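You operate a simulated robot arm through the tools that you are given. There is no shell and no other tool.

The job below is to be done with a simulated robot arm. You get a single attempt, and the scene is never put back.

## Task
Change the plug board from the 10  coil to the 2  coil for the next class.
Fine: 10  plug in its hole, 2  plug in the rest, third plug left in its hole, slider at START, range HIGH, link left OFF. Set down upright: ten ohm plug, what you pick out.

The check looks at the end state, three seconds after you hand in, the way a careful person would. Anything else that was tipped, shoved, dropped, spilled or broken makes it a failure.

## Robot
A 6-joint arm with a four-finger gripper, fixed in place. Base frame: the origin is at the foot of the arm, x ahead of it, y to its left, z up. Readings come in m, degrees, newtons and seconds.
Its first joint turns from -166.0 to 166.0 degrees. Payload 3.43 kg.
Tool frame: the origin (TCP) lies between the finger pads and is the grasp point; the fingertips stand 0.03 m ahead of it; z points along the fingers, y is the line along which they close. Largest opening 0.12 m; the body of the gripper starts 0.085 m behind the TCP.
Orientation is that of the tool frame in the base frame, as a unit quaternion [x, y, z, w]. With the fingers straight down and closing along the base's y, the tool's x points along the base's -x, its y along +y and its z along -z.

## Interface
- The arm moves only by the tool send_rows. Its argument "plan" is a list of rows, each a list of 7 numbers: the turn, a rotation vector about the tool's x, y, z in units of 180 degrees (1.0 is 180 degrees), then the shift along the tool's x, y, z in units of 250 mm (1.0 is 250 mm), then the opening, from 0 (shut) to 1 (fully open). In form: [[wx, wy, wz, x, y, z, jaw], ...]. A call has 1 to 20 rows; each row is the pose to reach, as a shift and turn from the pose commanded when the call began, along the tool's axes at that moment. A call with a number of a shift or a turn outside -1 to 1 is refused whole. A row lasts 0.2 s, in which the tool goes at most 0.05 m and 8.6 degrees; a call with a longer step from one row to the next is refused whole, and so is a gripper value outside its range. A pose out of reach is approached as far as the arm can. The call stops where the force on the tool passes 90 N (or 10 N more than at its start, if that is more) or the arm is blocked; 0.2 s more then pass. The fingers move at their own pace and stop on an object; they squeeze with about 42 N. The grip force told is the motor's: it shows also when the fingers shut on nothing. Time passes only in rows, and 0.2 s behind the last, so rows that repeat a pose let the fingers close. The reply holds the time, the measured pose of the TCP, the force on the tool along the base axes, the opening and the grip force, in the units named above and with some noise, with the torque about the TCP (base axes, N m) and any sound that the robot's microphone picked up.
- Cameras (640 x 400 px; columns grow to the right, rows downward): "scene" is fixed at [0.3993, 0.502, 1.5837]; the picture's right is [-0.23, 0.97, 0.00], its down [0.97, 0.23, -0.06] and it looks along [-0.06, -0.01, -1.00] (base axes); focal length 221 px, centre (320, 200). "wrist" rides on the gripper at [0.071, -0.017, -0.121] in the tool frame; the picture's right is [0.23, 0.97, 0.00], its down [-0.81, 0.19, -0.55] and it looks along [-0.54, 0.13, 0.83] (tool axes); focal length 275 px, centre (320, 200). There is no depth. A picture from a camera that has moved, and an enlarged one, comes with that camera's place and axes in the base frame and with its lens.
- camera(camera): a new picture of that camera. The clock stands still meanwhile.
- inspect(camera, box): a new picture of the part [left, top, right, bottom] of that camera's present view, enlarged. The clock stands still meanwhile.
- close_job(): hands the job in; it is judged then, once.

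Nothing tells you positions but the pictures and the camera data. Unless the task says otherwise, let go and move clear before handing in.

The tools are called after ">>>" as name(argument=value, ...) on one line, values as JSON. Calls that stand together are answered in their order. send_rows: Moves the arm, as the interface text tells. Its arguments: {"type":"object","properties":{"plan":{"type":"array","items":{"type":"array","items":{"type":"number"}}}},"required":["plan"]} The other tools are called the same way: camera (camera) takes a picture; inspect (camera, box) takes an enlarged picture of a part of a camera's view; close_job () hands the job in.

At the start:

```text
time_s: 0.0
tcp_pos: [0.1688, 0.379, 1.1778]
tcp_rot: [0.0, 1.0, 0.0, 0.0]
force: [0.6, -0.7, 0.0]
moment: [0.02, 0.0, -0.01]
finger_gap: 0.1199
grip_force: 0.0
```

scene: 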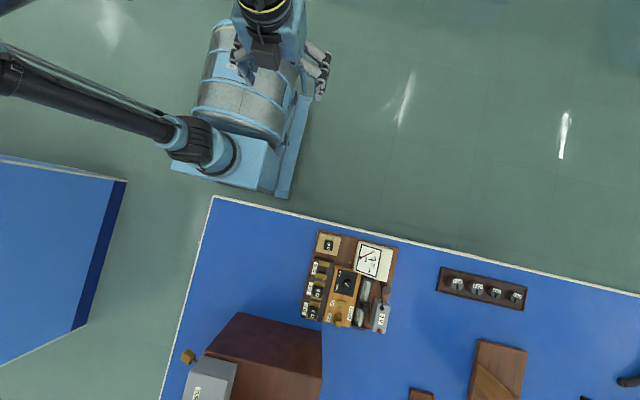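
wrist: 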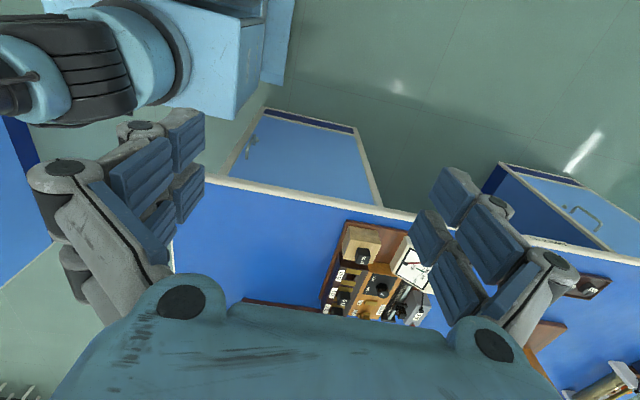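

The scene shows a bench with a small plug board near pixel (350,285) and a rack of plugs near (482,288). I'll enlarge both before moving.

>>> inspect(camera="scene", box=[290, 220, 410, 340])

>>> inspect(camera="scene", box=[420, 250, 540, 325])

>>> inspect(camera="scene", box=[160, 200, 640, 400])

>>> inspect(camera="wrist", box=[310, 210, 450, 330])

```text
3.33 times, centred on (350, 280) of scene
camera zoom: at [0.3993, 0.502, 1.5837], right [-0.23, 0.97, 0.0], down [0.97, 0.23, -0.06], along [-0.06, -0.01, -1.0], focal length 738 px, centre (220, -67)
```

zoom: 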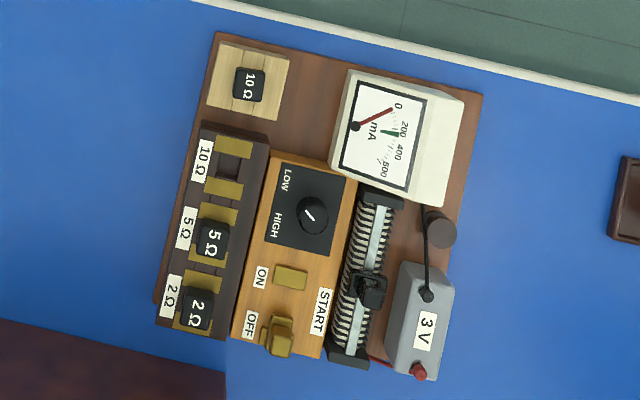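

```text
5.33 times, centred on (480, 288) of scene
camera zoom: at [0.3993, 0.502, 1.5837], right [-0.23, 0.97, 0.0], down [0.97, 0.23, -0.06], along [-0.06, -0.01, -1.0], focal length 1180 px, centre (-533, -267)
```

zoom: 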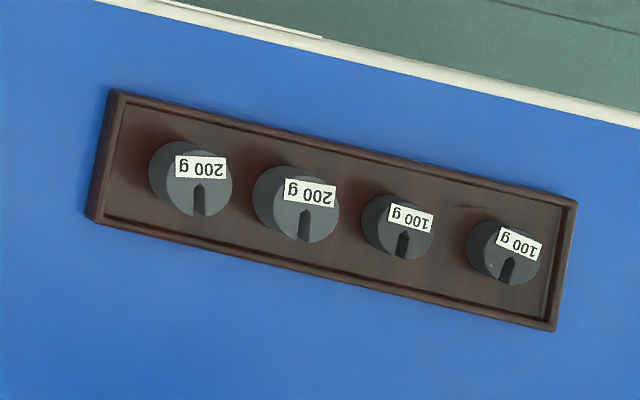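

```text
1.33 times, centred on (400, 300) of scene
camera zoom: at [0.3993, 0.502, 1.5837], right [-0.23, 0.97, 0.0], down [0.97, 0.23, -0.06], along [-0.06, -0.01, -1.0], focal length 295 px, centre (213, 67)
```

zoom: 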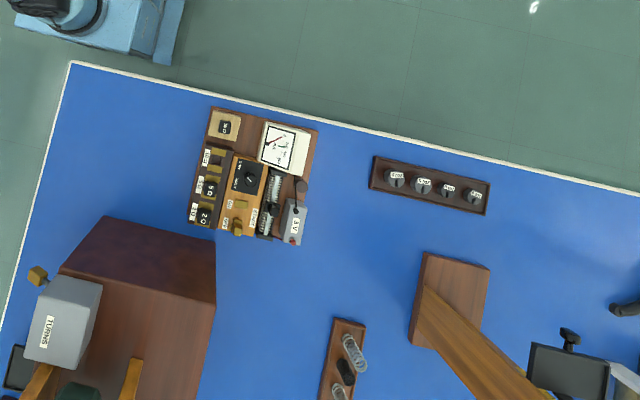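

```text
3.33 times, centred on (380, 270) of wrist
camera zoom: at [0.0967, 0.3631, 1.2992], right [-0.23, 0.97, 0.0], down [0.81, 0.19, 0.55], along [0.54, 0.13, -0.83], focal length 918 px, centre (120, -33)
```

zoom: 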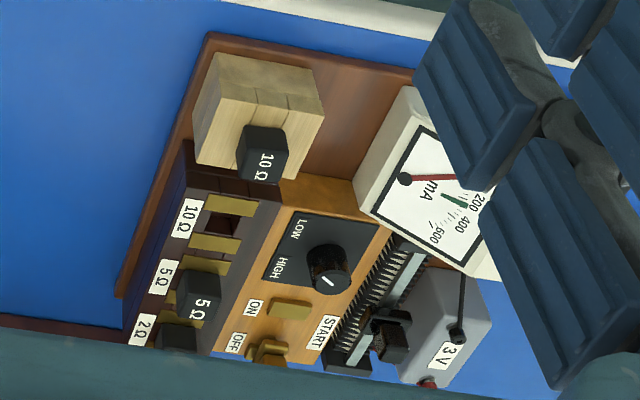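

The board is at roughly x 0.5–0.65, y 0.5–0.65, with tops near z 0.87. The 10 Ω plug stands in the wooden rest at about (0.49, 0.55, 0.88), and its hole is empty. I'll bring the wrist camera closer to check the slider, range and link.

>>> send_rows(plan=[[0, 0, 0, -0.13, 0.08, 0.07, 1], [0, 0, 0, -0.26, 0.16, 0.14, 1], [0, 0, 0, -0.39, 0.24, 0.21, 1], [0, 0, 0, -0.52, 0.32, 0.28, 1], [0, 0, 0, -0.65, 0.4, 0.35, 1], [0, 0, 0, -0.78, 0.48, 0.42, 1], [0, 0, 0, -0.91, 0.56, 0.5, 1], [0, 0, 0, -1.0, 0.65, 0.55, 1]])

>>> camera(camera="wrist")

>>> camera(camera="scene")

```text
time_s: 1.8
tcp_pos: [0.4081, 0.5411, 1.0457]
tcp_rot: [0.0, 1.0, 0.001, 0.008]
force: [-0.6, -1.4, 0.9]
moment: [0.05, 0.0, 0.02]
finger_gap: 0.12
grip_force: 0.1
```

```text
taken
camera wrist: at [0.335, 0.5258, 1.1658], right [-0.23, 0.97, 0.0], down [0.8, 0.19, 0.56], along [0.55, 0.13, -0.83], focal length 275 px, centre (320, 200)
```

wrist: 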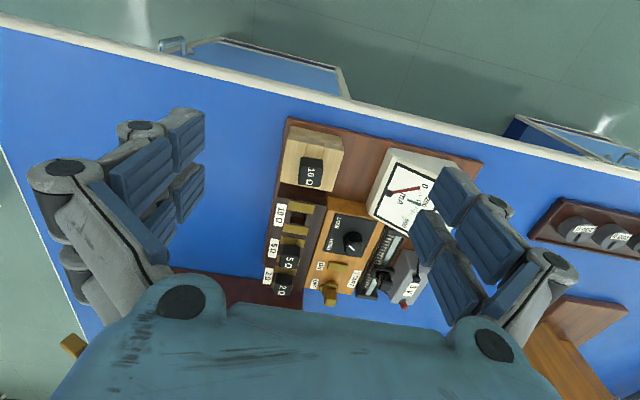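

```text
taken
```

scene: 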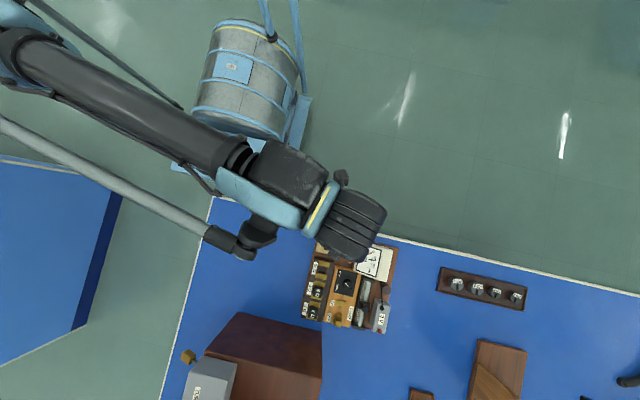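

>>> inspect(camera="wrist", box=[260, 115, 340, 215])

>>> inspect(camera="wrist", box=[250, 190, 430, 310])

>>> inspect(camera="scene", box=[300, 255, 400, 335])

```text
4.00 times, centred on (300, 165) of wrist
camera zoom: at [0.335, 0.5258, 1.1658], right [-0.23, 0.97, 0.0], down [0.8, 0.19, 0.56], along [0.55, 0.13, -0.83], focal length 1101 px, centre (400, 340)
```

zoom: 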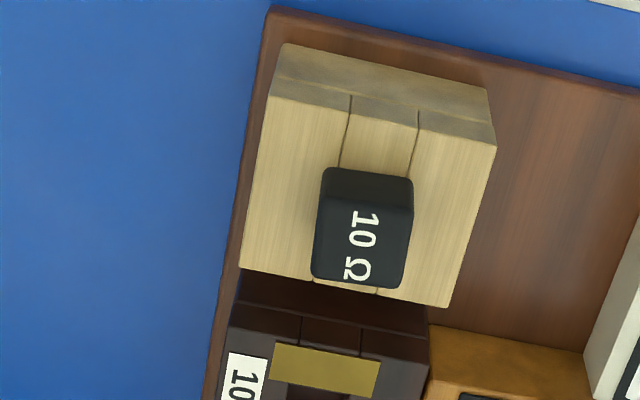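

```text
3.33 times, centred on (340, 250) of wrist
camera zoom: at [0.335, 0.5258, 1.1658], right [-0.23, 0.97, 0.0], down [0.8, 0.19, 0.56], along [0.55, 0.13, -0.83], focal length 918 px, centre (253, 33)
```

zoom: 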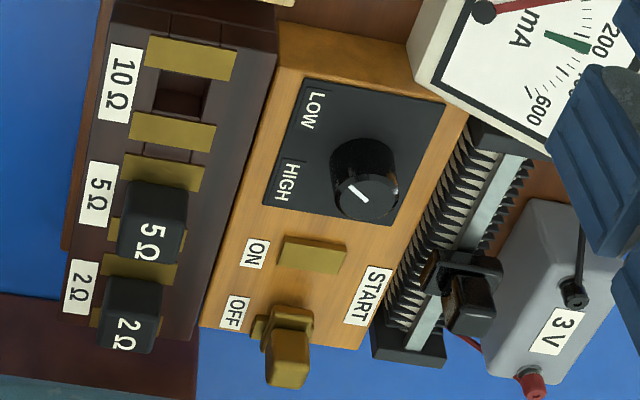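

```text
5.00 times, centred on (350, 295) of scene
camera zoom: at [0.3993, 0.502, 1.5837], right [-0.23, 0.97, 0.0], down [0.97, 0.23, -0.06], along [-0.06, -0.01, -1.0], focal length 1107 px, centre (170, -275)
```

zoom: 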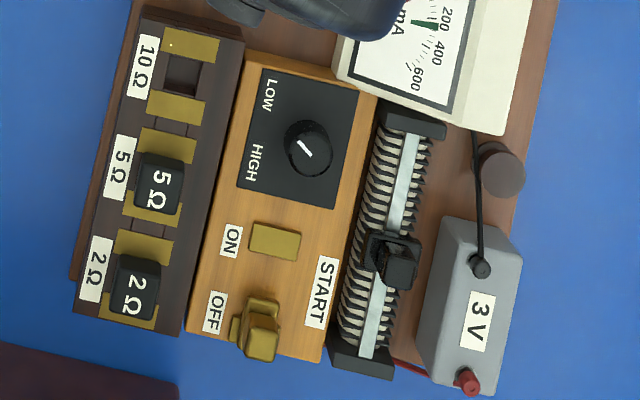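

>>> inspect(camera="wrist", box=[325, 205, 385, 262])

>>> inspect(camera="scene", box=[330, 262, 366, 300])

>>> inspect(camera="wrist", box=[355, 225, 425, 310])

>>> inspect(camera="wrist", box=[255, 190, 325, 305])

>>> inspect(camera="scene", box=[298, 255, 342, 325])

>>> inspect(camera="scene", box=[345, 270, 400, 335])

```text
7.02 times, centred on (355, 234) of wrist
camera zoom: at [0.335, 0.5258, 1.1658], right [-0.23, 0.97, 0.0], down [0.8, 0.19, 0.56], along [0.55, 0.13, -0.83], focal length 1932 px, centre (74, -35)
```

zoom: 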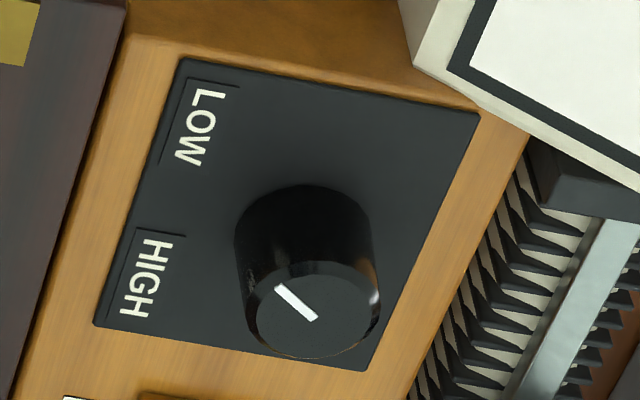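

```text
10.53 times, centred on (348, 281) of scene
camera zoom: at [0.3993, 0.502, 1.5837], right [-0.23, 0.97, 0.0], down [0.97, 0.23, -0.06], along [-0.06, -0.01, -1.0], focal length 2330 px, centre (25, -653)
```

zoom: 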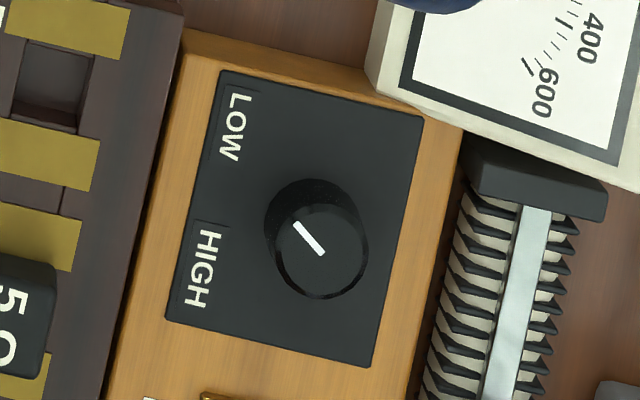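

```text
4.71 times, centred on (390, 268) of wrist
camera zoom: at [0.335, 0.5258, 1.1658], right [-0.23, 0.97, 0.0], down [0.8, 0.19, 0.56], along [0.55, 0.13, -0.83], focal length 1295 px, centre (-9, -118)
```

zoom: 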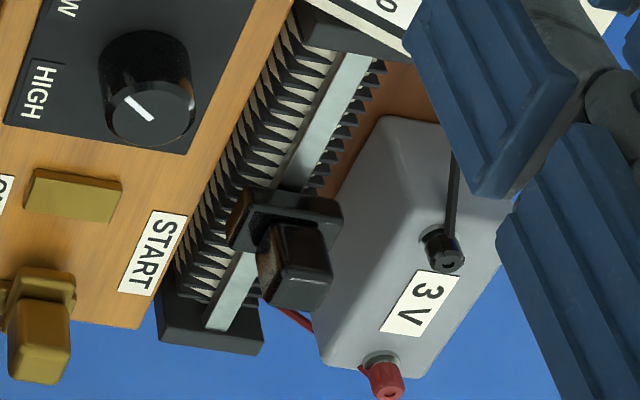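

```text
3.48 times, centred on (290, 248) of wrist
camera zoom: at [0.335, 0.5258, 1.1658], right [-0.23, 0.97, 0.0], down [0.8, 0.19, 0.56], along [0.55, 0.13, -0.83], focal length 958 px, centre (424, 35)
```

zoom: 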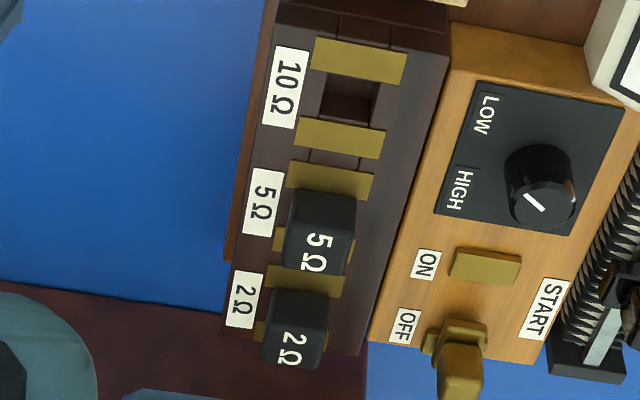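

```text
5.71 times, centred on (320, 290) of scene
camera zoom: at [0.3993, 0.502, 1.5837], right [-0.23, 0.97, 0.0], down [0.97, 0.23, -0.06], along [-0.06, -0.01, -1.0], focal length 1265 px, centre (320, -314)
```

zoom: 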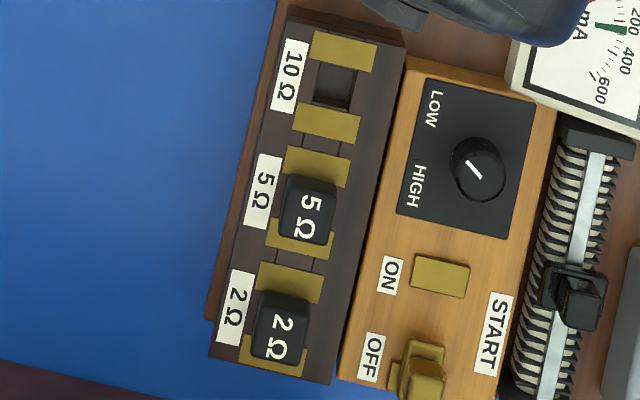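

```text
6.15 times, centred on (372, 302) of scene
camera zoom: at [0.3993, 0.502, 1.5837], right [-0.23, 0.97, 0.0], down [0.97, 0.23, -0.06], along [-0.06, -0.01, -1.0], focal length 1362 px, centre (-3, -431)
```

zoom: 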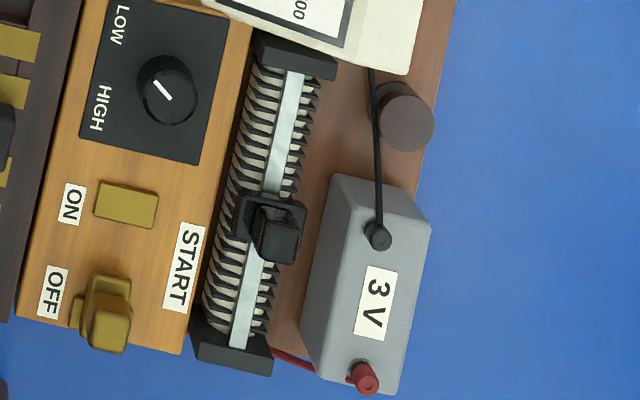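

The pictures show more than the plugs to deal with. The range pointer is at LOW, so it has to turn to HIGH, and the slider sits mid-track, so it has to go to START. The link is already OFF. The board is nearly aligned with the base axes, so I'll zoom in to get the exact positions.

>>> inspect(camera="wrist", box=[376, 255, 416, 295])

>>> inspect(camera="scene", box=[352, 290, 382, 330])

>>> inspect(camera="wrist", box=[262, 238, 318, 298])

>>> inspect(camera="scene", box=[300, 280, 330, 325])

>>> inspect(camera="wrist", box=[270, 185, 320, 235])

```text
10.00 times, centred on (396, 275) of wrist
camera zoom: at [0.335, 0.5258, 1.1658], right [-0.23, 0.97, 0.0], down [0.8, 0.19, 0.56], along [0.55, 0.13, -0.83], focal length 2753 px, centre (-440, -550)
```

zoom: 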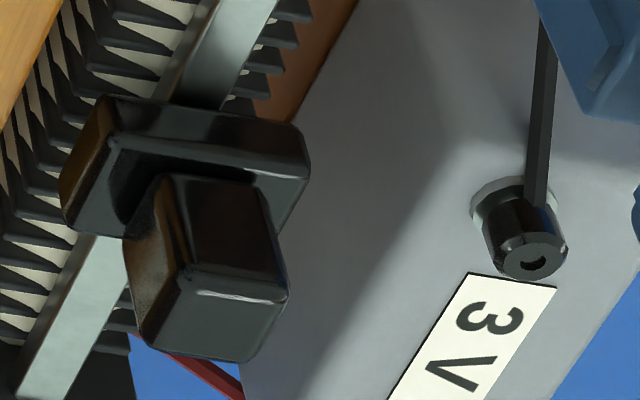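

```text
10.00 times, centred on (367, 310) of scene
camera zoom: at [0.3993, 0.502, 1.5837], right [-0.23, 0.97, 0.0], down [0.97, 0.23, -0.06], along [-0.06, -0.01, -1.0], focal length 2213 px, centre (-150, -900)
```

zoom: 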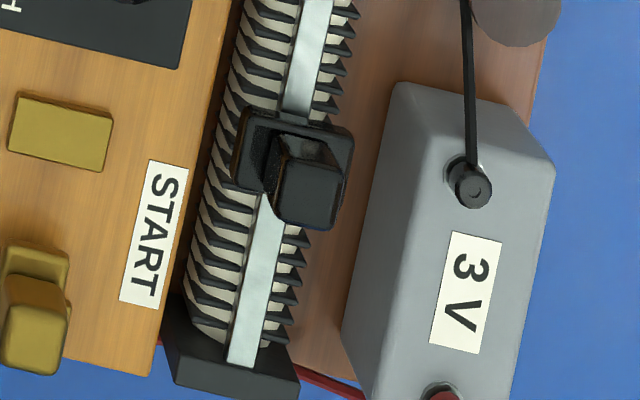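

```text
6.67 times, centred on (290, 268) of wrist
camera zoom: at [0.335, 0.5258, 1.1658], right [-0.23, 0.97, 0.0], down [0.8, 0.19, 0.56], along [0.55, 0.13, -0.83], focal length 1835 px, centre (520, -253)
```

zoom: 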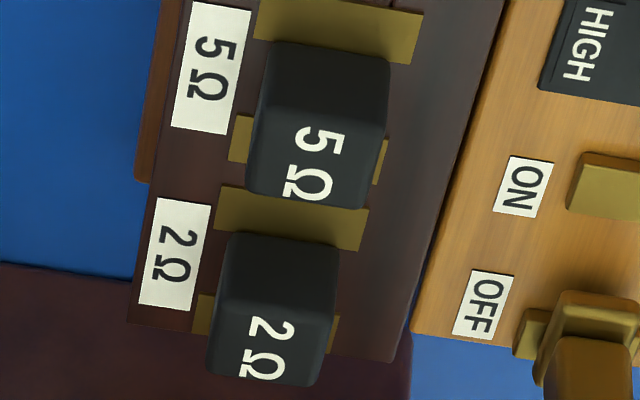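

```text
8.89 times, centred on (315, 302) of scene
camera zoom: at [0.3993, 0.502, 1.5837], right [-0.23, 0.97, 0.0], down [0.97, 0.23, -0.06], along [-0.06, -0.01, -1.0], focal length 1967 px, centre (364, -711)
```

zoom: 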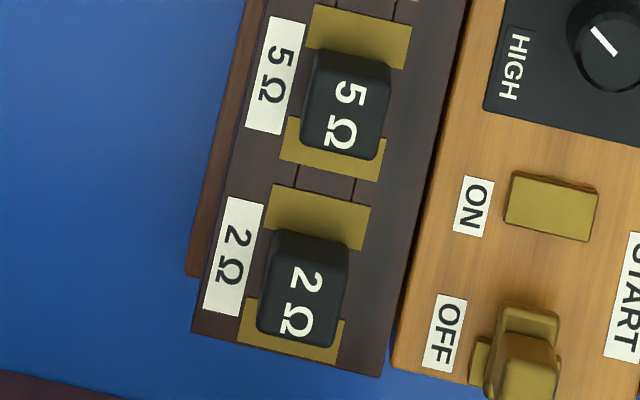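

```text
8.00 times, centred on (295, 210) of wrist
camera zoom: at [0.335, 0.5258, 1.1658], right [-0.23, 0.97, 0.0], down [0.8, 0.19, 0.56], along [0.55, 0.13, -0.83], focal length 2202 px, centre (520, 120)
```

zoom: 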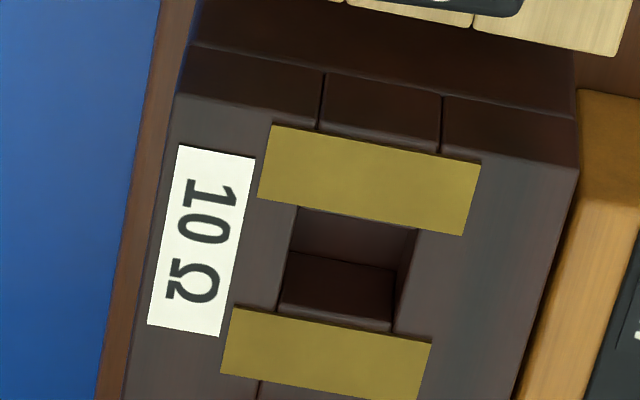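

Positions I work from: 10 Ω rest at (0.492, 0.552), 10 Ω hole at (0.574, 0.552) and 2 Ω hole at (0.703, 0.552), with surfaces at z≈0.863 and plug heads at 0.887. The knob is at (0.5985, 0.6395), top 0.879, and the slider handle is at (0.651, 0.704), top 0.892. First I'll let the arm settle and shut the fingers, to see how closely it follows commands.

>>> send_rows(plan=[[0, 0, 0, 0, 0, 0, 0.5], [0, 0, 0, 0, 0, 0, 0], [0, 0, 0, 0, 0, 0, 0], [0, 0, 0, 0, 0, 0, 0]])

>>> camera(camera="wrist")

```text
time_s: 2.8
tcp_pos: [0.407, 0.5424, 1.0456]
tcp_rot: [0.0, 1.0, 0.001, 0.006]
force: [0.0, 0.1, 0.0]
moment: [0.0, 0.0, 0.01]
finger_gap: 0.0001
grip_force: 33.3
```

```text
taken
camera wrist: at [0.3347, 0.5261, 1.1658], right [-0.23, 0.97, 0.0], down [0.8, 0.19, 0.56], along [0.55, 0.13, -0.83], focal length 275 px, centre (320, 200)
```

wrist: 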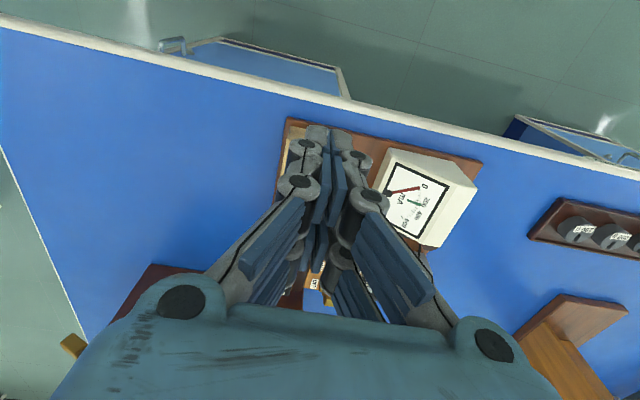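

The arm settled about 1 cm from the commanded x. I'll move above the space in front of the slider handle and see how it tracks.

>>> send_rows(plan=[[0, 0, 0, -0.1065, 0.08, 0.04, 0], [0, 0, 0, -0.213, 0.16, 0.08, 0], [0, 0, 0, -0.32, 0.24, 0.12, 0], [0, 0, 0, -0.426, 0.321, 0.16, 0], [0, 0, 0, -0.53, 0.4, 0.2, 0], [0, 0, 0, -0.64, 0.48, 0.24, 0], [0, 0, 0, -0.745, 0.56, 0.28, 0], [0, 0, 0, -0.852, 0.642, 0.3, 0], [0, 0, 0, -0.852, 0.642, 0.3, 0], [0, 0, 0, -0.852, 0.642, 0.3, 0]])

>>> camera(camera="wrist")

>>> camera(camera="scene")

```text
time_s: 5.0
tcp_pos: [0.6207, 0.7033, 0.9749]
tcp_rot: [0.001, 1.0, 0.0, 0.006]
force: [-0.1, 0.0, -0.1]
moment: [0.01, 0.04, 0.03]
finger_gap: 0.0
grip_force: 33.5
```

```text
taken
camera wrist: at [0.5478, 0.6872, 1.095], right [-0.23, 0.97, 0.0], down [0.8, 0.19, 0.56], along [0.55, 0.13, -0.83], focal length 275 px, centre (320, 200)
```

wrist: 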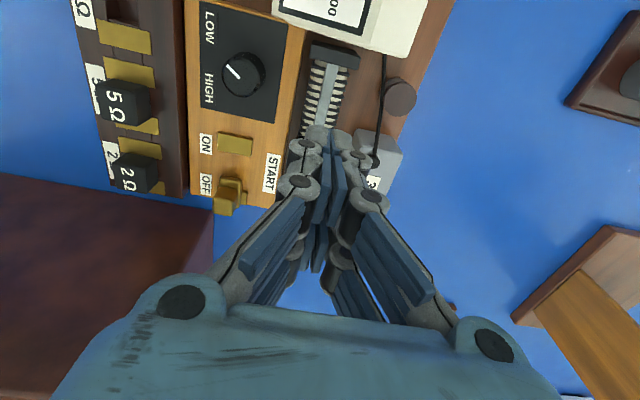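

```text
taken
```

scene: 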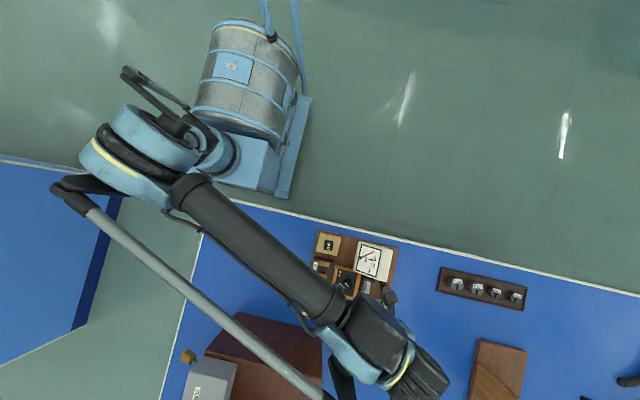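

>>> inspect(camera="wrist", box=[260, 110, 400, 290])

>>> inspect(camera="scene", box=[300, 225, 460, 400])

```text
2.22 times, centred on (330, 200) of wrist
camera zoom: at [0.5478, 0.6872, 1.095], right [-0.23, 0.97, 0.0], down [0.8, 0.19, 0.56], along [0.55, 0.13, -0.83], focal length 612 px, centre (298, 200)
```

zoom: 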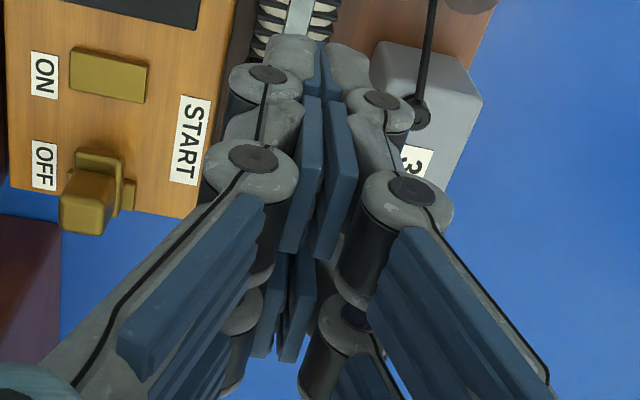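

```text
2.29 times, centred on (380, 312) of scene
camera zoom: at [0.3993, 0.502, 1.5837], right [-0.23, 0.97, 0.0], down [0.97, 0.23, -0.06], along [-0.06, -0.01, -1.0], focal length 506 px, centre (183, -57)
```

zoom: 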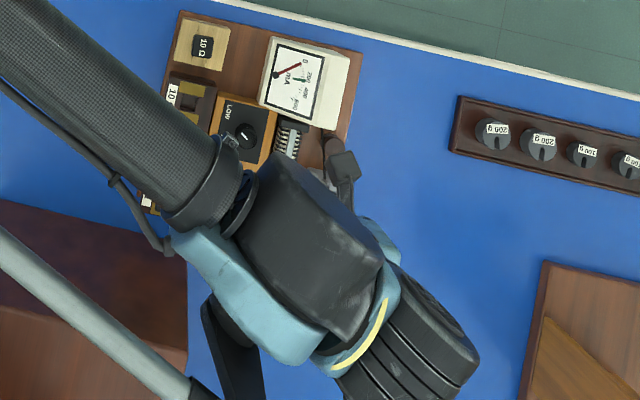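

The fingers look wider than their nominal width, so I'll back off to x≈0.608 before lowering. That puts the tips at z≈0.879, level with the slider handle.

>>> send_rows(plan=[[0, 0, 0, 0.051, 0, 0, 0], [0, 0, 0, 0.051, 0, 0.09, 0], [0, 0, 0, 0.051, 0, 0.18, 0], [0, 0, 0, 0.051, 0, 0.264, 0], [0, 0, 0, 0.051, 0, 0.264, 0]])

>>> camera(camera="wrist")

>>> inspect(camera="wrist", box=[250, 80, 420, 200])

```text
time_s: 6.2
tcp_pos: [0.6098, 0.7019, 0.9064]
tcp_rot: [0.001, 1.0, 0.001, 0.006]
force: [0.2, 0.7, -0.3]
moment: [-0.01, -0.02, -0.02]
finger_gap: 0.0
grip_force: 33.8
```

```text
taken
camera wrist: at [0.5364, 0.6862, 1.0267], right [-0.23, 0.97, 0.0], down [0.8, 0.19, 0.56], along [0.55, 0.13, -0.83], focal length 275 px, centre (320, 200)
```

wrist: 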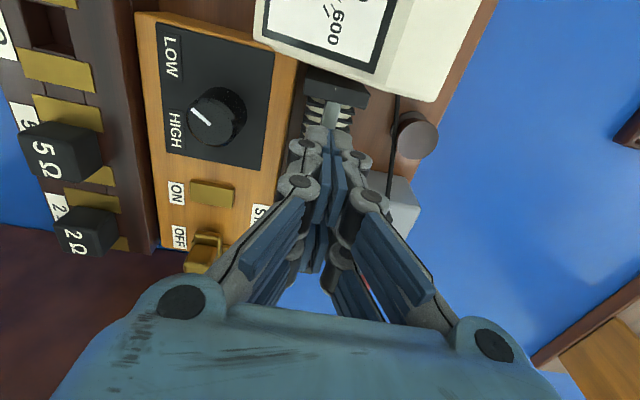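

```text
3.33 times, centred on (335, 140) of wrist
camera zoom: at [0.5364, 0.6862, 1.0267], right [-0.23, 0.97, 0.0], down [0.8, 0.19, 0.56], along [0.55, 0.13, -0.83], focal length 918 px, centre (270, 400)
```

zoom: 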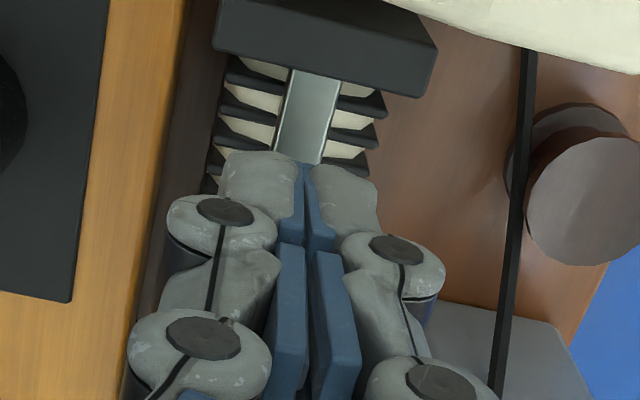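

The tips are clear and level with the handle. I'll push gently along +x in small steps and watch the force.

>>> send_rows(plan=[[0, 0, 0, -0.02, 0.004, 0, 0], [0, 0, 0, -0.04, 0.006, 0, 0], [0, 0, 0, -0.06, 0.006, 0, 0], [0, 0, 0, -0.08, 0.006, 0, 0], [0, 0, 0, -0.1, 0.006, 0, 0], [0, 0, 0, -0.12, 0.006, 0, 0]])

>>> camera(camera="wrist")

>>> inspect(camera="scene", box=[300, 225, 420, 345])

```text
time_s: 7.6
tcp_pos: [0.6373, 0.7044, 0.9078]
tcp_rot: [0.0, 1.0, 0.001, 0.006]
force: [-0.6, 0.5, 0.2]
moment: [0.01, -0.03, 0.0]
finger_gap: 0.0059
grip_force: 33.0
```

```text
taken
camera wrist: at [0.5644, 0.6881, 1.0277], right [-0.23, 0.97, 0.0], down [0.8, 0.19, 0.56], along [0.55, 0.13, -0.83], focal length 275 px, centre (320, 200)
```

wrist: 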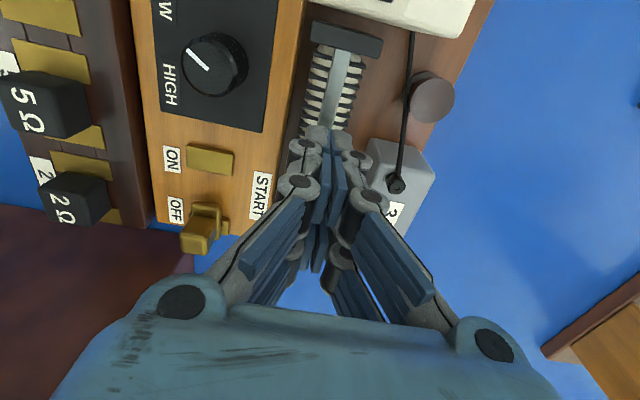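

```text
3.33 times, centred on (360, 285) of scene
camera zoom: at [0.3993, 0.502, 1.5837], right [-0.23, 0.97, 0.0], down [0.97, 0.23, -0.06], along [-0.06, -0.01, -1.0], focal length 738 px, centre (187, -83)
```

zoom: 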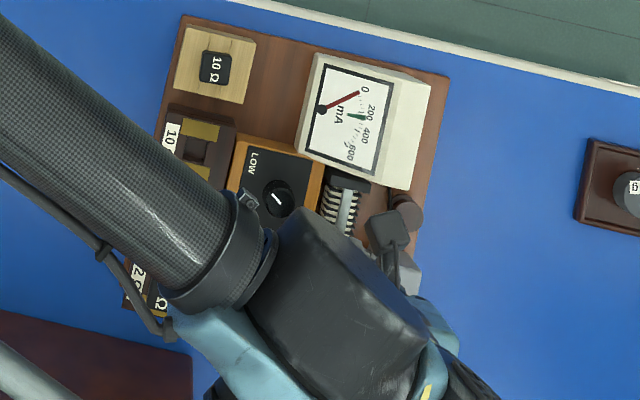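

>>> inspect(camera="wrist", box=[260, 110, 420, 300])

```text
2.11 times, centred on (340, 205) of wrist
camera zoom: at [0.5644, 0.6881, 1.0277], right [-0.23, 0.97, 0.0], down [0.8, 0.19, 0.56], along [0.55, 0.13, -0.83], focal length 580 px, centre (278, 190)
```

zoom: 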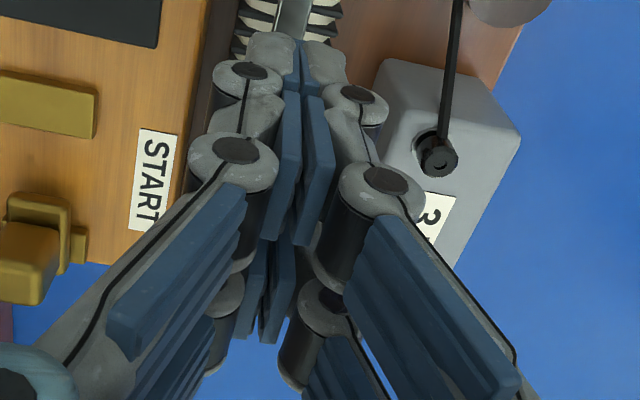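

The finger gap opened by 6 mm on contact, so the fingers may be slipping on the handle. I'll back off, lift and look at the slider.

>>> send_rows(plan=[[0, 0, 0, 0.06, 0, 0, 0], [0, 0, 0, 0.12, 0, 0, 0], [0, 0, 0, 0.15, 0, -0.15, 0], [0, 0, 0, 0.3, 0, -0.25, 0.5], [0, 0, 0, 0.45, 0, -0.35, 1], [0, 0, 0, 0.6, 0, -0.4, 1], [0, 0, 0, 0.6, 0, -0.4, 1], [0, 0, 0, 0.6, 0, -0.4, 1]])

>>> camera(camera="wrist")

>>> inspect(camera="scene", box=[345, 270, 400, 335])

```text
time_s: 9.4
tcp_pos: [0.4873, 0.7041, 1.0053]
tcp_rot: [0.0, 1.0, 0.001, 0.006]
force: [0.5, 0.1, 0.1]
moment: [-0.01, -0.04, -0.01]
finger_gap: 0.12
grip_force: 0.0
```

```text
taken
camera wrist: at [0.4144, 0.6876, 1.1259], right [-0.23, 0.97, 0.0], down [0.8, 0.19, 0.56], along [0.55, 0.13, -0.83], focal length 275 px, centre (320, 200)
```

wrist: 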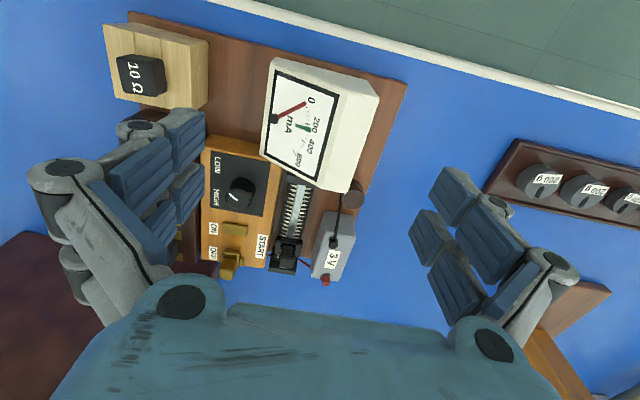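

```text
6.15 times, centred on (372, 302) of scene
camera zoom: at [0.3993, 0.502, 1.5837], right [-0.23, 0.97, 0.0], down [0.97, 0.23, -0.06], along [-0.06, -0.01, -1.0], focal length 1362 px, centre (-3, -431)
```

zoom: 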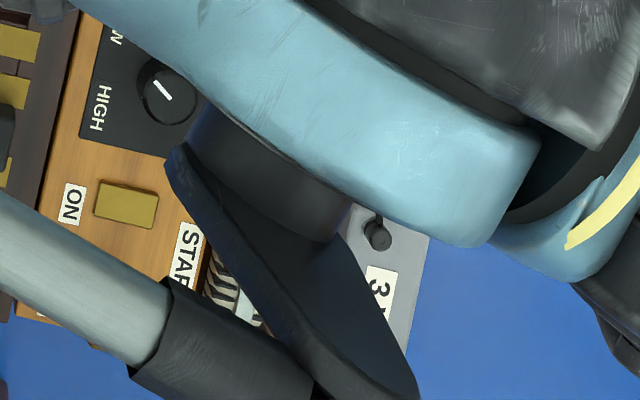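

>>> inspect(camera="wrist", box=[255, 160, 365, 295])

>>> inspect(camera="wrist", box=[255, 215, 325, 285])

>>> inspect(camera="wrist", box=[20, 80, 270, 300])

```text
2.96 times, centred on (310, 228) of wrist
camera zoom: at [0.4144, 0.6876, 1.1259], right [-0.23, 0.97, 0.0], down [0.8, 0.19, 0.56], along [0.55, 0.13, -0.83], focal length 816 px, centre (350, 118)
```

zoom: 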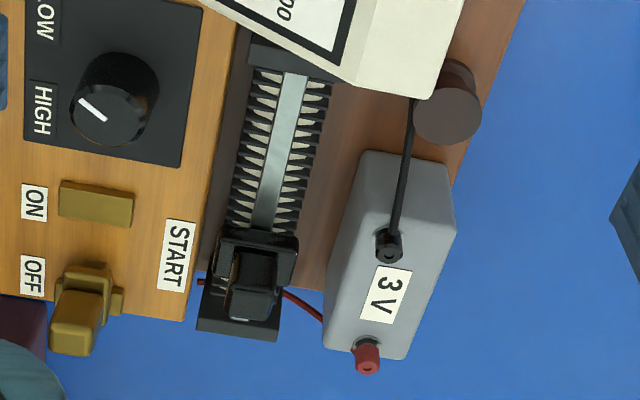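

```text
5.71 times, centred on (290, 250) of wrist
camera zoom: at [0.4144, 0.6876, 1.1259], right [-0.23, 0.97, 0.0], down [0.8, 0.19, 0.56], along [0.55, 0.13, -0.83], focal length 1573 px, centre (491, -86)
```

zoom: 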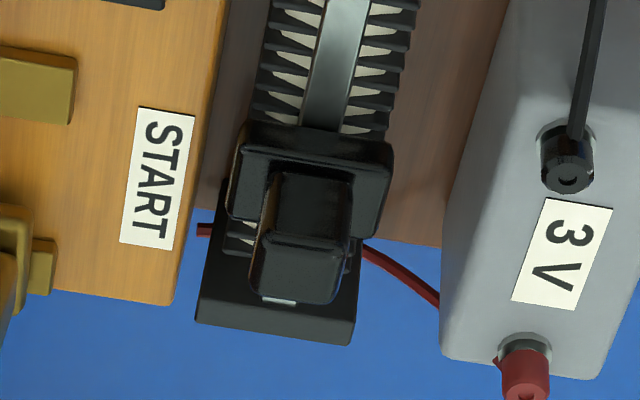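

```text
1.82 times, centred on (145, 190) of wrist
camera zoom: at [0.4144, 0.6876, 1.1259], right [-0.23, 0.97, 0.0], down [0.8, 0.19, 0.56], along [0.55, 0.13, -0.83], focal length 500 px, centre (638, 218)
```

zoom: 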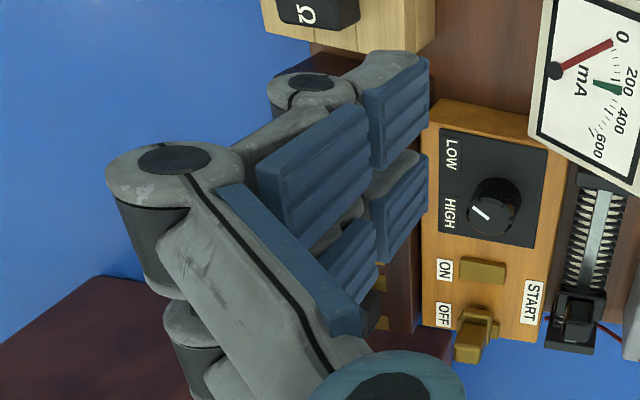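

The slider moved easily, from about x 0.651 to 0.668, and nothing else shifted. START is at the far end stop, so I'll go back with the fingers shut and keep pushing.

>>> send_rows(plan=[[0, 0, 0, -0.15, 0, 0, 0.5], [0, 0, 0, -0.3, 0, 0, 0], [0, 0, 0, -0.45, 0, 0, 0], [0, 0, 0, -0.5, 0, 0.15, 0], [0, 0, 0, -0.5, 0, 0.27, 0], [0, 0, 0, -0.5, 0, 0.393, 0], [0, 0, 0, -0.54, 0, 0.393, 0], [0, 0, 0, -0.58, 0, 0.393, 0], [0, 0, 0, -0.61, 0, 0.393, 0], [0, 0, 0, -0.62, 0, 0.393, 0], [0, 0, 0, -0.63, 0, 0.393, 0], [0, 0, 0, -0.64, 0, 0.393, 0], [0, 0, 0, -0.65, 0, 0.393, 0], [0, 0, 0, -0.66, 0, 0.393, 0]])

>>> inspect(camera="wrist", box=[220, 60, 420, 300])

```text
time_s: 12.4
tcp_pos: [0.6529, 0.7031, 0.9103]
tcp_rot: [0.001, 1.0, 0.0, 0.005]
force: [-0.8, 0.3, 0.8]
moment: [-0.01, 0.03, -0.02]
finger_gap: 0.0062
grip_force: 33.0
```

```text
1.67 times, centred on (320, 180) of wrist
camera zoom: at [0.5797, 0.6875, 1.0297], right [-0.23, 0.97, 0.0], down [0.8, 0.19, 0.56], along [0.55, 0.13, -0.83], focal length 459 px, centre (320, 233)
```

zoom: 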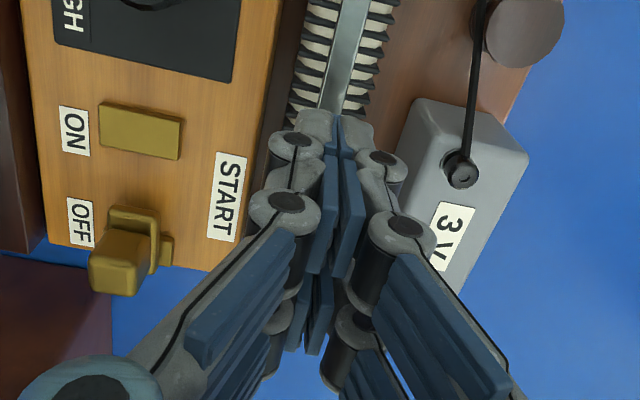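

>>> send_rows(plan=[[0, 0, 0, -0.008, 0, 0, 0], [0, 0, 0, -0.016, 0, 0, 0], [0, 0, 0, -0.024, 0, 0, 0]])

```text
time_s: 13.2
tcp_pos: [0.6587, 0.7034, 0.9095]
tcp_rot: [0.0, 1.0, 0.001, 0.007]
force: [-0.9, -0.6, -0.4]
moment: [-0.04, 0.07, -0.06]
finger_gap: 0.0061
grip_force: 33.4
```

>>> send_rows(plan=[[0, 0, 0, -0.008, 0, 0, 0], [0, 0, 0, -0.016, 0, 0, 0], [0, 0, 0, -0.016, 0, 0, 0]])

```text
time_s: 14.0
tcp_pos: [0.6631, 0.7041, 0.91]
tcp_rot: [0.0, 1.0, 0.002, 0.006]
force: [-1.4, -0.4, 0.3]
moment: [0.01, 0.01, 0.02]
finger_gap: 0.0058
grip_force: 33.4
```

>>> send_rows(plan=[[0, 0, 0, -0.006, 0, 0, 0], [0, 0, 0, -0.012, 0, 0, 0], [0, 0, 0, -0.012, 0, 0, 0]])

>>> inspect(camera="wrist", box=[220, 60, 420, 300])

```text
time_s: 14.8
tcp_pos: [0.6662, 0.7026, 0.9107]
tcp_rot: [0.0, 1.0, 0.001, 0.006]
force: [-0.7, 1.1, -0.3]
moment: [0.01, 0.02, 0.01]
finger_gap: 0.006
grip_force: 33.3
```

```text
1.67 times, centred on (320, 180) of wrist
camera zoom: at [0.5927, 0.6872, 1.0303], right [-0.23, 0.97, 0.0], down [0.8, 0.19, 0.56], along [0.55, 0.13, -0.83], focal length 459 px, centre (320, 233)
```

zoom: 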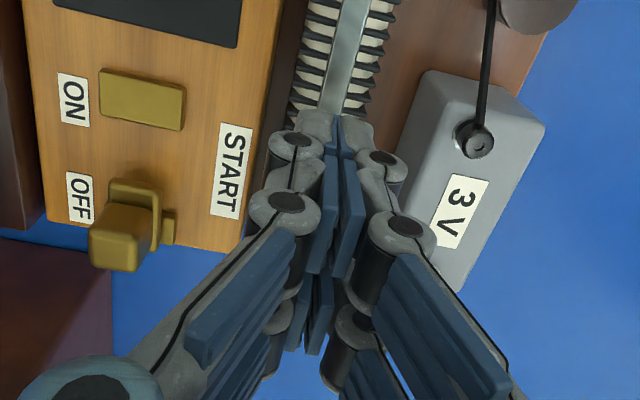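

>>> send_rows(plan=[[0, 0, 0, -0.006, 0, 0, 0], [0, 0, 0, -0.012, 0, 0, 0], [0, 0, 0, -0.012, 0, 0, 0]])

```text
time_s: 15.6
tcp_pos: [0.6689, 0.7031, 0.911]
tcp_rot: [-0.001, 1.0, 0.0, 0.006]
force: [-1.6, 0.9, 0.2]
moment: [0.02, 0.0, 0.04]
finger_gap: 0.0057
grip_force: 33.5
```

Still no end stop. I'll back off and check where the slider is before pushing further.

>>> send_rows(plan=[[0, 0, 0, 0.06, 0, 0, 0], [0, 0, 0, 0.12, 0, 0, 0], [0, 0, 0, 0.17, 0, -0.15, 0], [0, 0, 0, 0.34, 0, -0.25, 0.5], [0, 0, 0, 0.5, 0, -0.35, 1], [0, 0, 0, 0.64, 0, -0.4, 1], [0, 0, 0, 0.72, 0, -0.4, 1], [0, 0, 0, 0.72, 0, -0.4, 1]])

>>> inspect(camera="wrist", box=[255, 160, 365, 295])

>>> inspect(camera="wrist", box=[255, 215, 325, 285])

```text
time_s: 17.4
tcp_pos: [0.4881, 0.7047, 1.0082]
tcp_rot: [0.001, 1.0, 0.001, 0.007]
force: [-0.2, 0.2, -0.3]
moment: [-0.02, 0.0, 0.01]
finger_gap: 0.12
grip_force: 0.0
```

```text
2.96 times, centred on (310, 228) of wrist
camera zoom: at [0.4154, 0.6886, 1.128], right [-0.23, 0.97, 0.0], down [0.8, 0.19, 0.56], along [0.55, 0.13, -0.83], focal length 816 px, centre (350, 118)
```

zoom: 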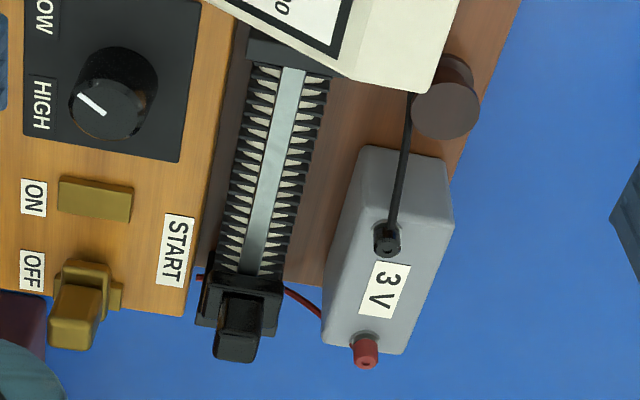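

```text
5.71 times, centred on (290, 250) of wrist
camera zoom: at [0.4154, 0.6886, 1.128], right [-0.23, 0.97, 0.0], down [0.8, 0.19, 0.56], along [0.55, 0.13, -0.83], focal length 1573 px, centre (491, -86)
```

zoom: 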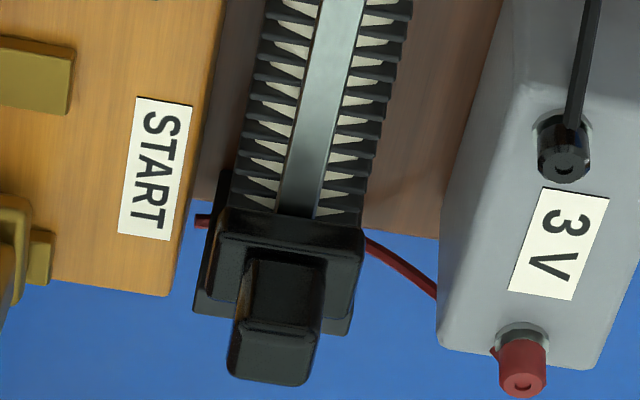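

The slider handle is now at x≈0.70, at the START end, and I'll confirm that from the scene camera once the arm is out of the way. Next is the 10 Ω plug: I'll move above the rest, half open the fingers and take out the small tool tilt.

>>> send_rows(plan=[[0, 0.002, 0, -0.004, -0.15, 0.03, 0.8], [0, 0.0041, 0, -0.008, -0.3, 0.07, 0.55], [0, 0.0041, 0, -0.012, -0.45, 0.11, 0.5], [0, 0.0041, 0, -0.016, -0.611, 0.153, 0.5], [0, 0.0041, 0, -0.016, -0.611, 0.153, 0.5], [0, 0.0041, 0, -0.016, -0.611, 0.153, 0.5]])

>>> camera(camera="wrist")

>>> inspect(camera="scene", box=[345, 270, 400, 335])

>>> camera(camera="scene")

```text
time_s: 18.8
tcp_pos: [0.4933, 0.5515, 0.9705]
tcp_rot: [0.0, 1.0, 0.001, -0.001]
force: [0.3, 0.7, 0.6]
moment: [-0.01, -0.02, -0.01]
finger_gap: 0.0598
grip_force: 0.1
```

```text
taken
camera wrist: at [0.4207, 0.5352, 1.0917], right [-0.23, 0.97, 0.0], down [0.81, 0.19, 0.55], along [0.54, 0.13, -0.83], focal length 275 px, centre (320, 200)
```

wrist: 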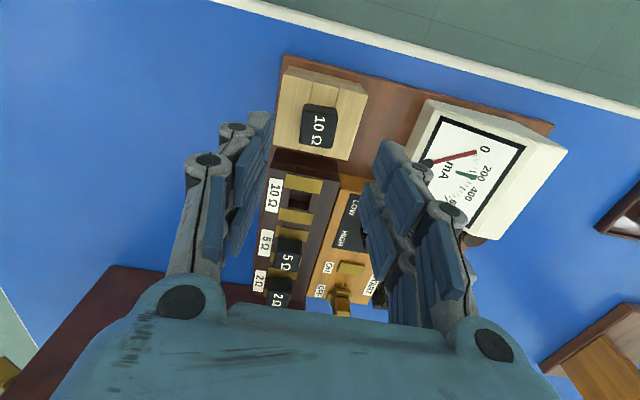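

```text
6.15 times, centred on (372, 302) of scene
camera zoom: at [0.3993, 0.502, 1.5837], right [-0.23, 0.97, 0.0], down [0.97, 0.23, -0.06], along [-0.06, -0.01, -1.0], focal length 1362 px, centre (-3, -431)
```

zoom: 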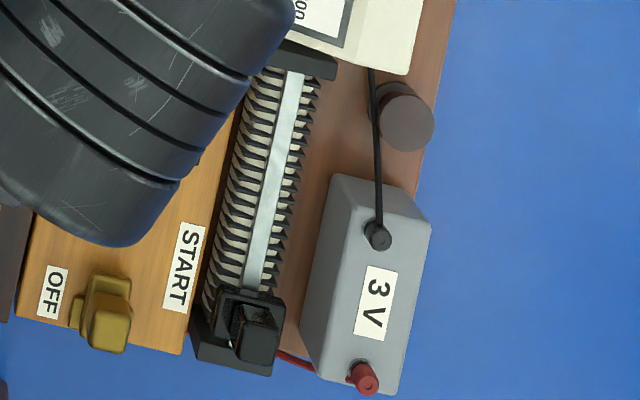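

```text
taken
```

scene: 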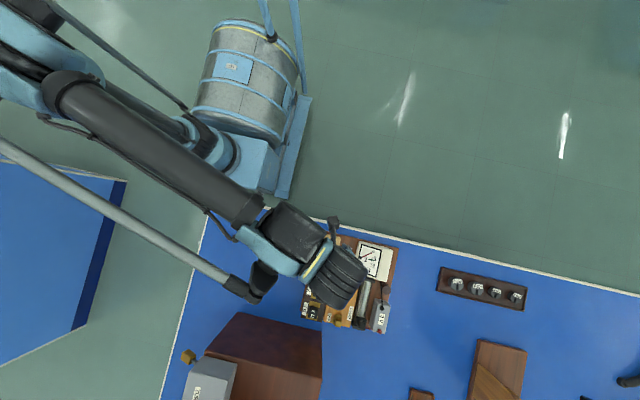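

>>> inspect(camera="scene", box=[352, 305, 378, 332])

>>> inspect(camera="wrist", box=[265, 60, 385, 180])

>>> inspect(camera="wrist", box=[235, 160, 375, 310])

```text
14.81 times, centred on (365, 318) of scene
camera zoom: at [0.3993, 0.502, 1.5837], right [-0.23, 0.97, 0.0], down [0.97, 0.23, -0.06], along [-0.06, -0.01, -1.0], focal length 3279 px, centre (-347, -1556)
```

zoom: 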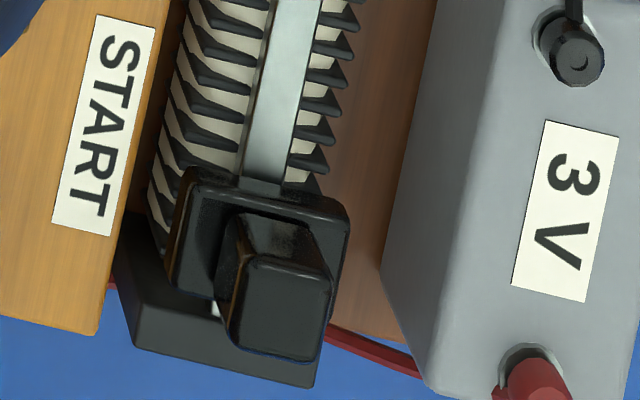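

```text
3.33 times, centred on (325, 120) of wrist
camera zoom: at [0.4207, 0.5352, 1.0917], right [-0.23, 0.97, 0.0], down [0.81, 0.19, 0.55], along [0.54, 0.13, -0.83], focal length 918 px, centre (303, 467)
```

zoom: 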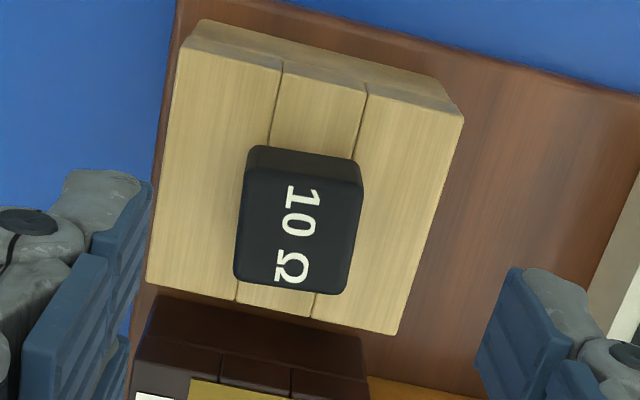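

```text
2.67 times, centred on (305, 235) of wrist
camera zoom: at [0.4207, 0.5352, 1.0917], right [-0.23, 0.97, 0.0], down [0.81, 0.19, 0.55], along [0.54, 0.13, -0.83], focal length 734 px, centre (360, 107)
```

zoom: 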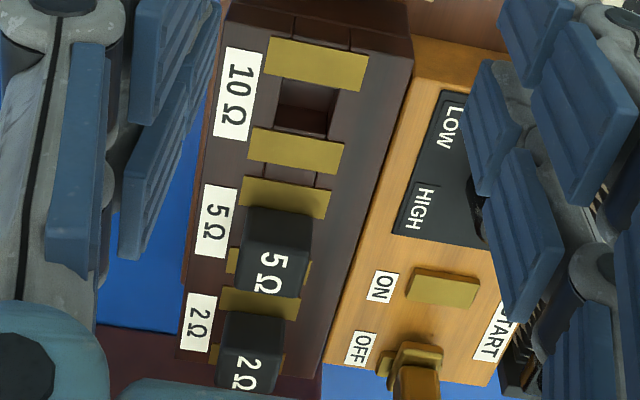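

The slider sits against the START end block, and the battery and board haven't moved. The gripper is centred over the 10 Ω plug within about 2 mm, so I'll lower and grip it.

>>> send_rows(plan=[[0, 0, 0, 0.005, -0.003, 0.1, 0.5], [0, 0, 0, 0.006, -0.003, 0.2, 0.5], [0, 0, 0, 0.006, -0.003, 0.26, 0.5], [0, 0, 0, 0.006, -0.003, 0.292, 0.5], [0, 0, 0, 0.006, -0.003, 0.292, 0.5]])

>>> inspect(camera="wrist", box=[200, 60, 440, 240])

```text
time_s: 20.0
tcp_pos: [0.4914, 0.5497, 0.8959]
tcp_rot: [0.0, 1.0, 0.001, 0.0]
force: [-0.1, -0.1, 0.1]
moment: [-0.02, -0.02, -0.03]
finger_gap: 0.0599
grip_force: 0.0
```

```text
2.22 times, centred on (320, 150) of wrist
camera zoom: at [0.4189, 0.5333, 1.0173], right [-0.23, 0.97, 0.0], down [0.81, 0.19, 0.55], along [0.54, 0.13, -0.83], focal length 612 px, centre (320, 311)
```

zoom: 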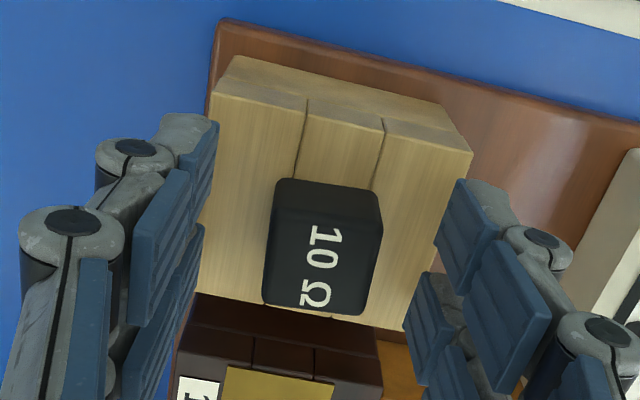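

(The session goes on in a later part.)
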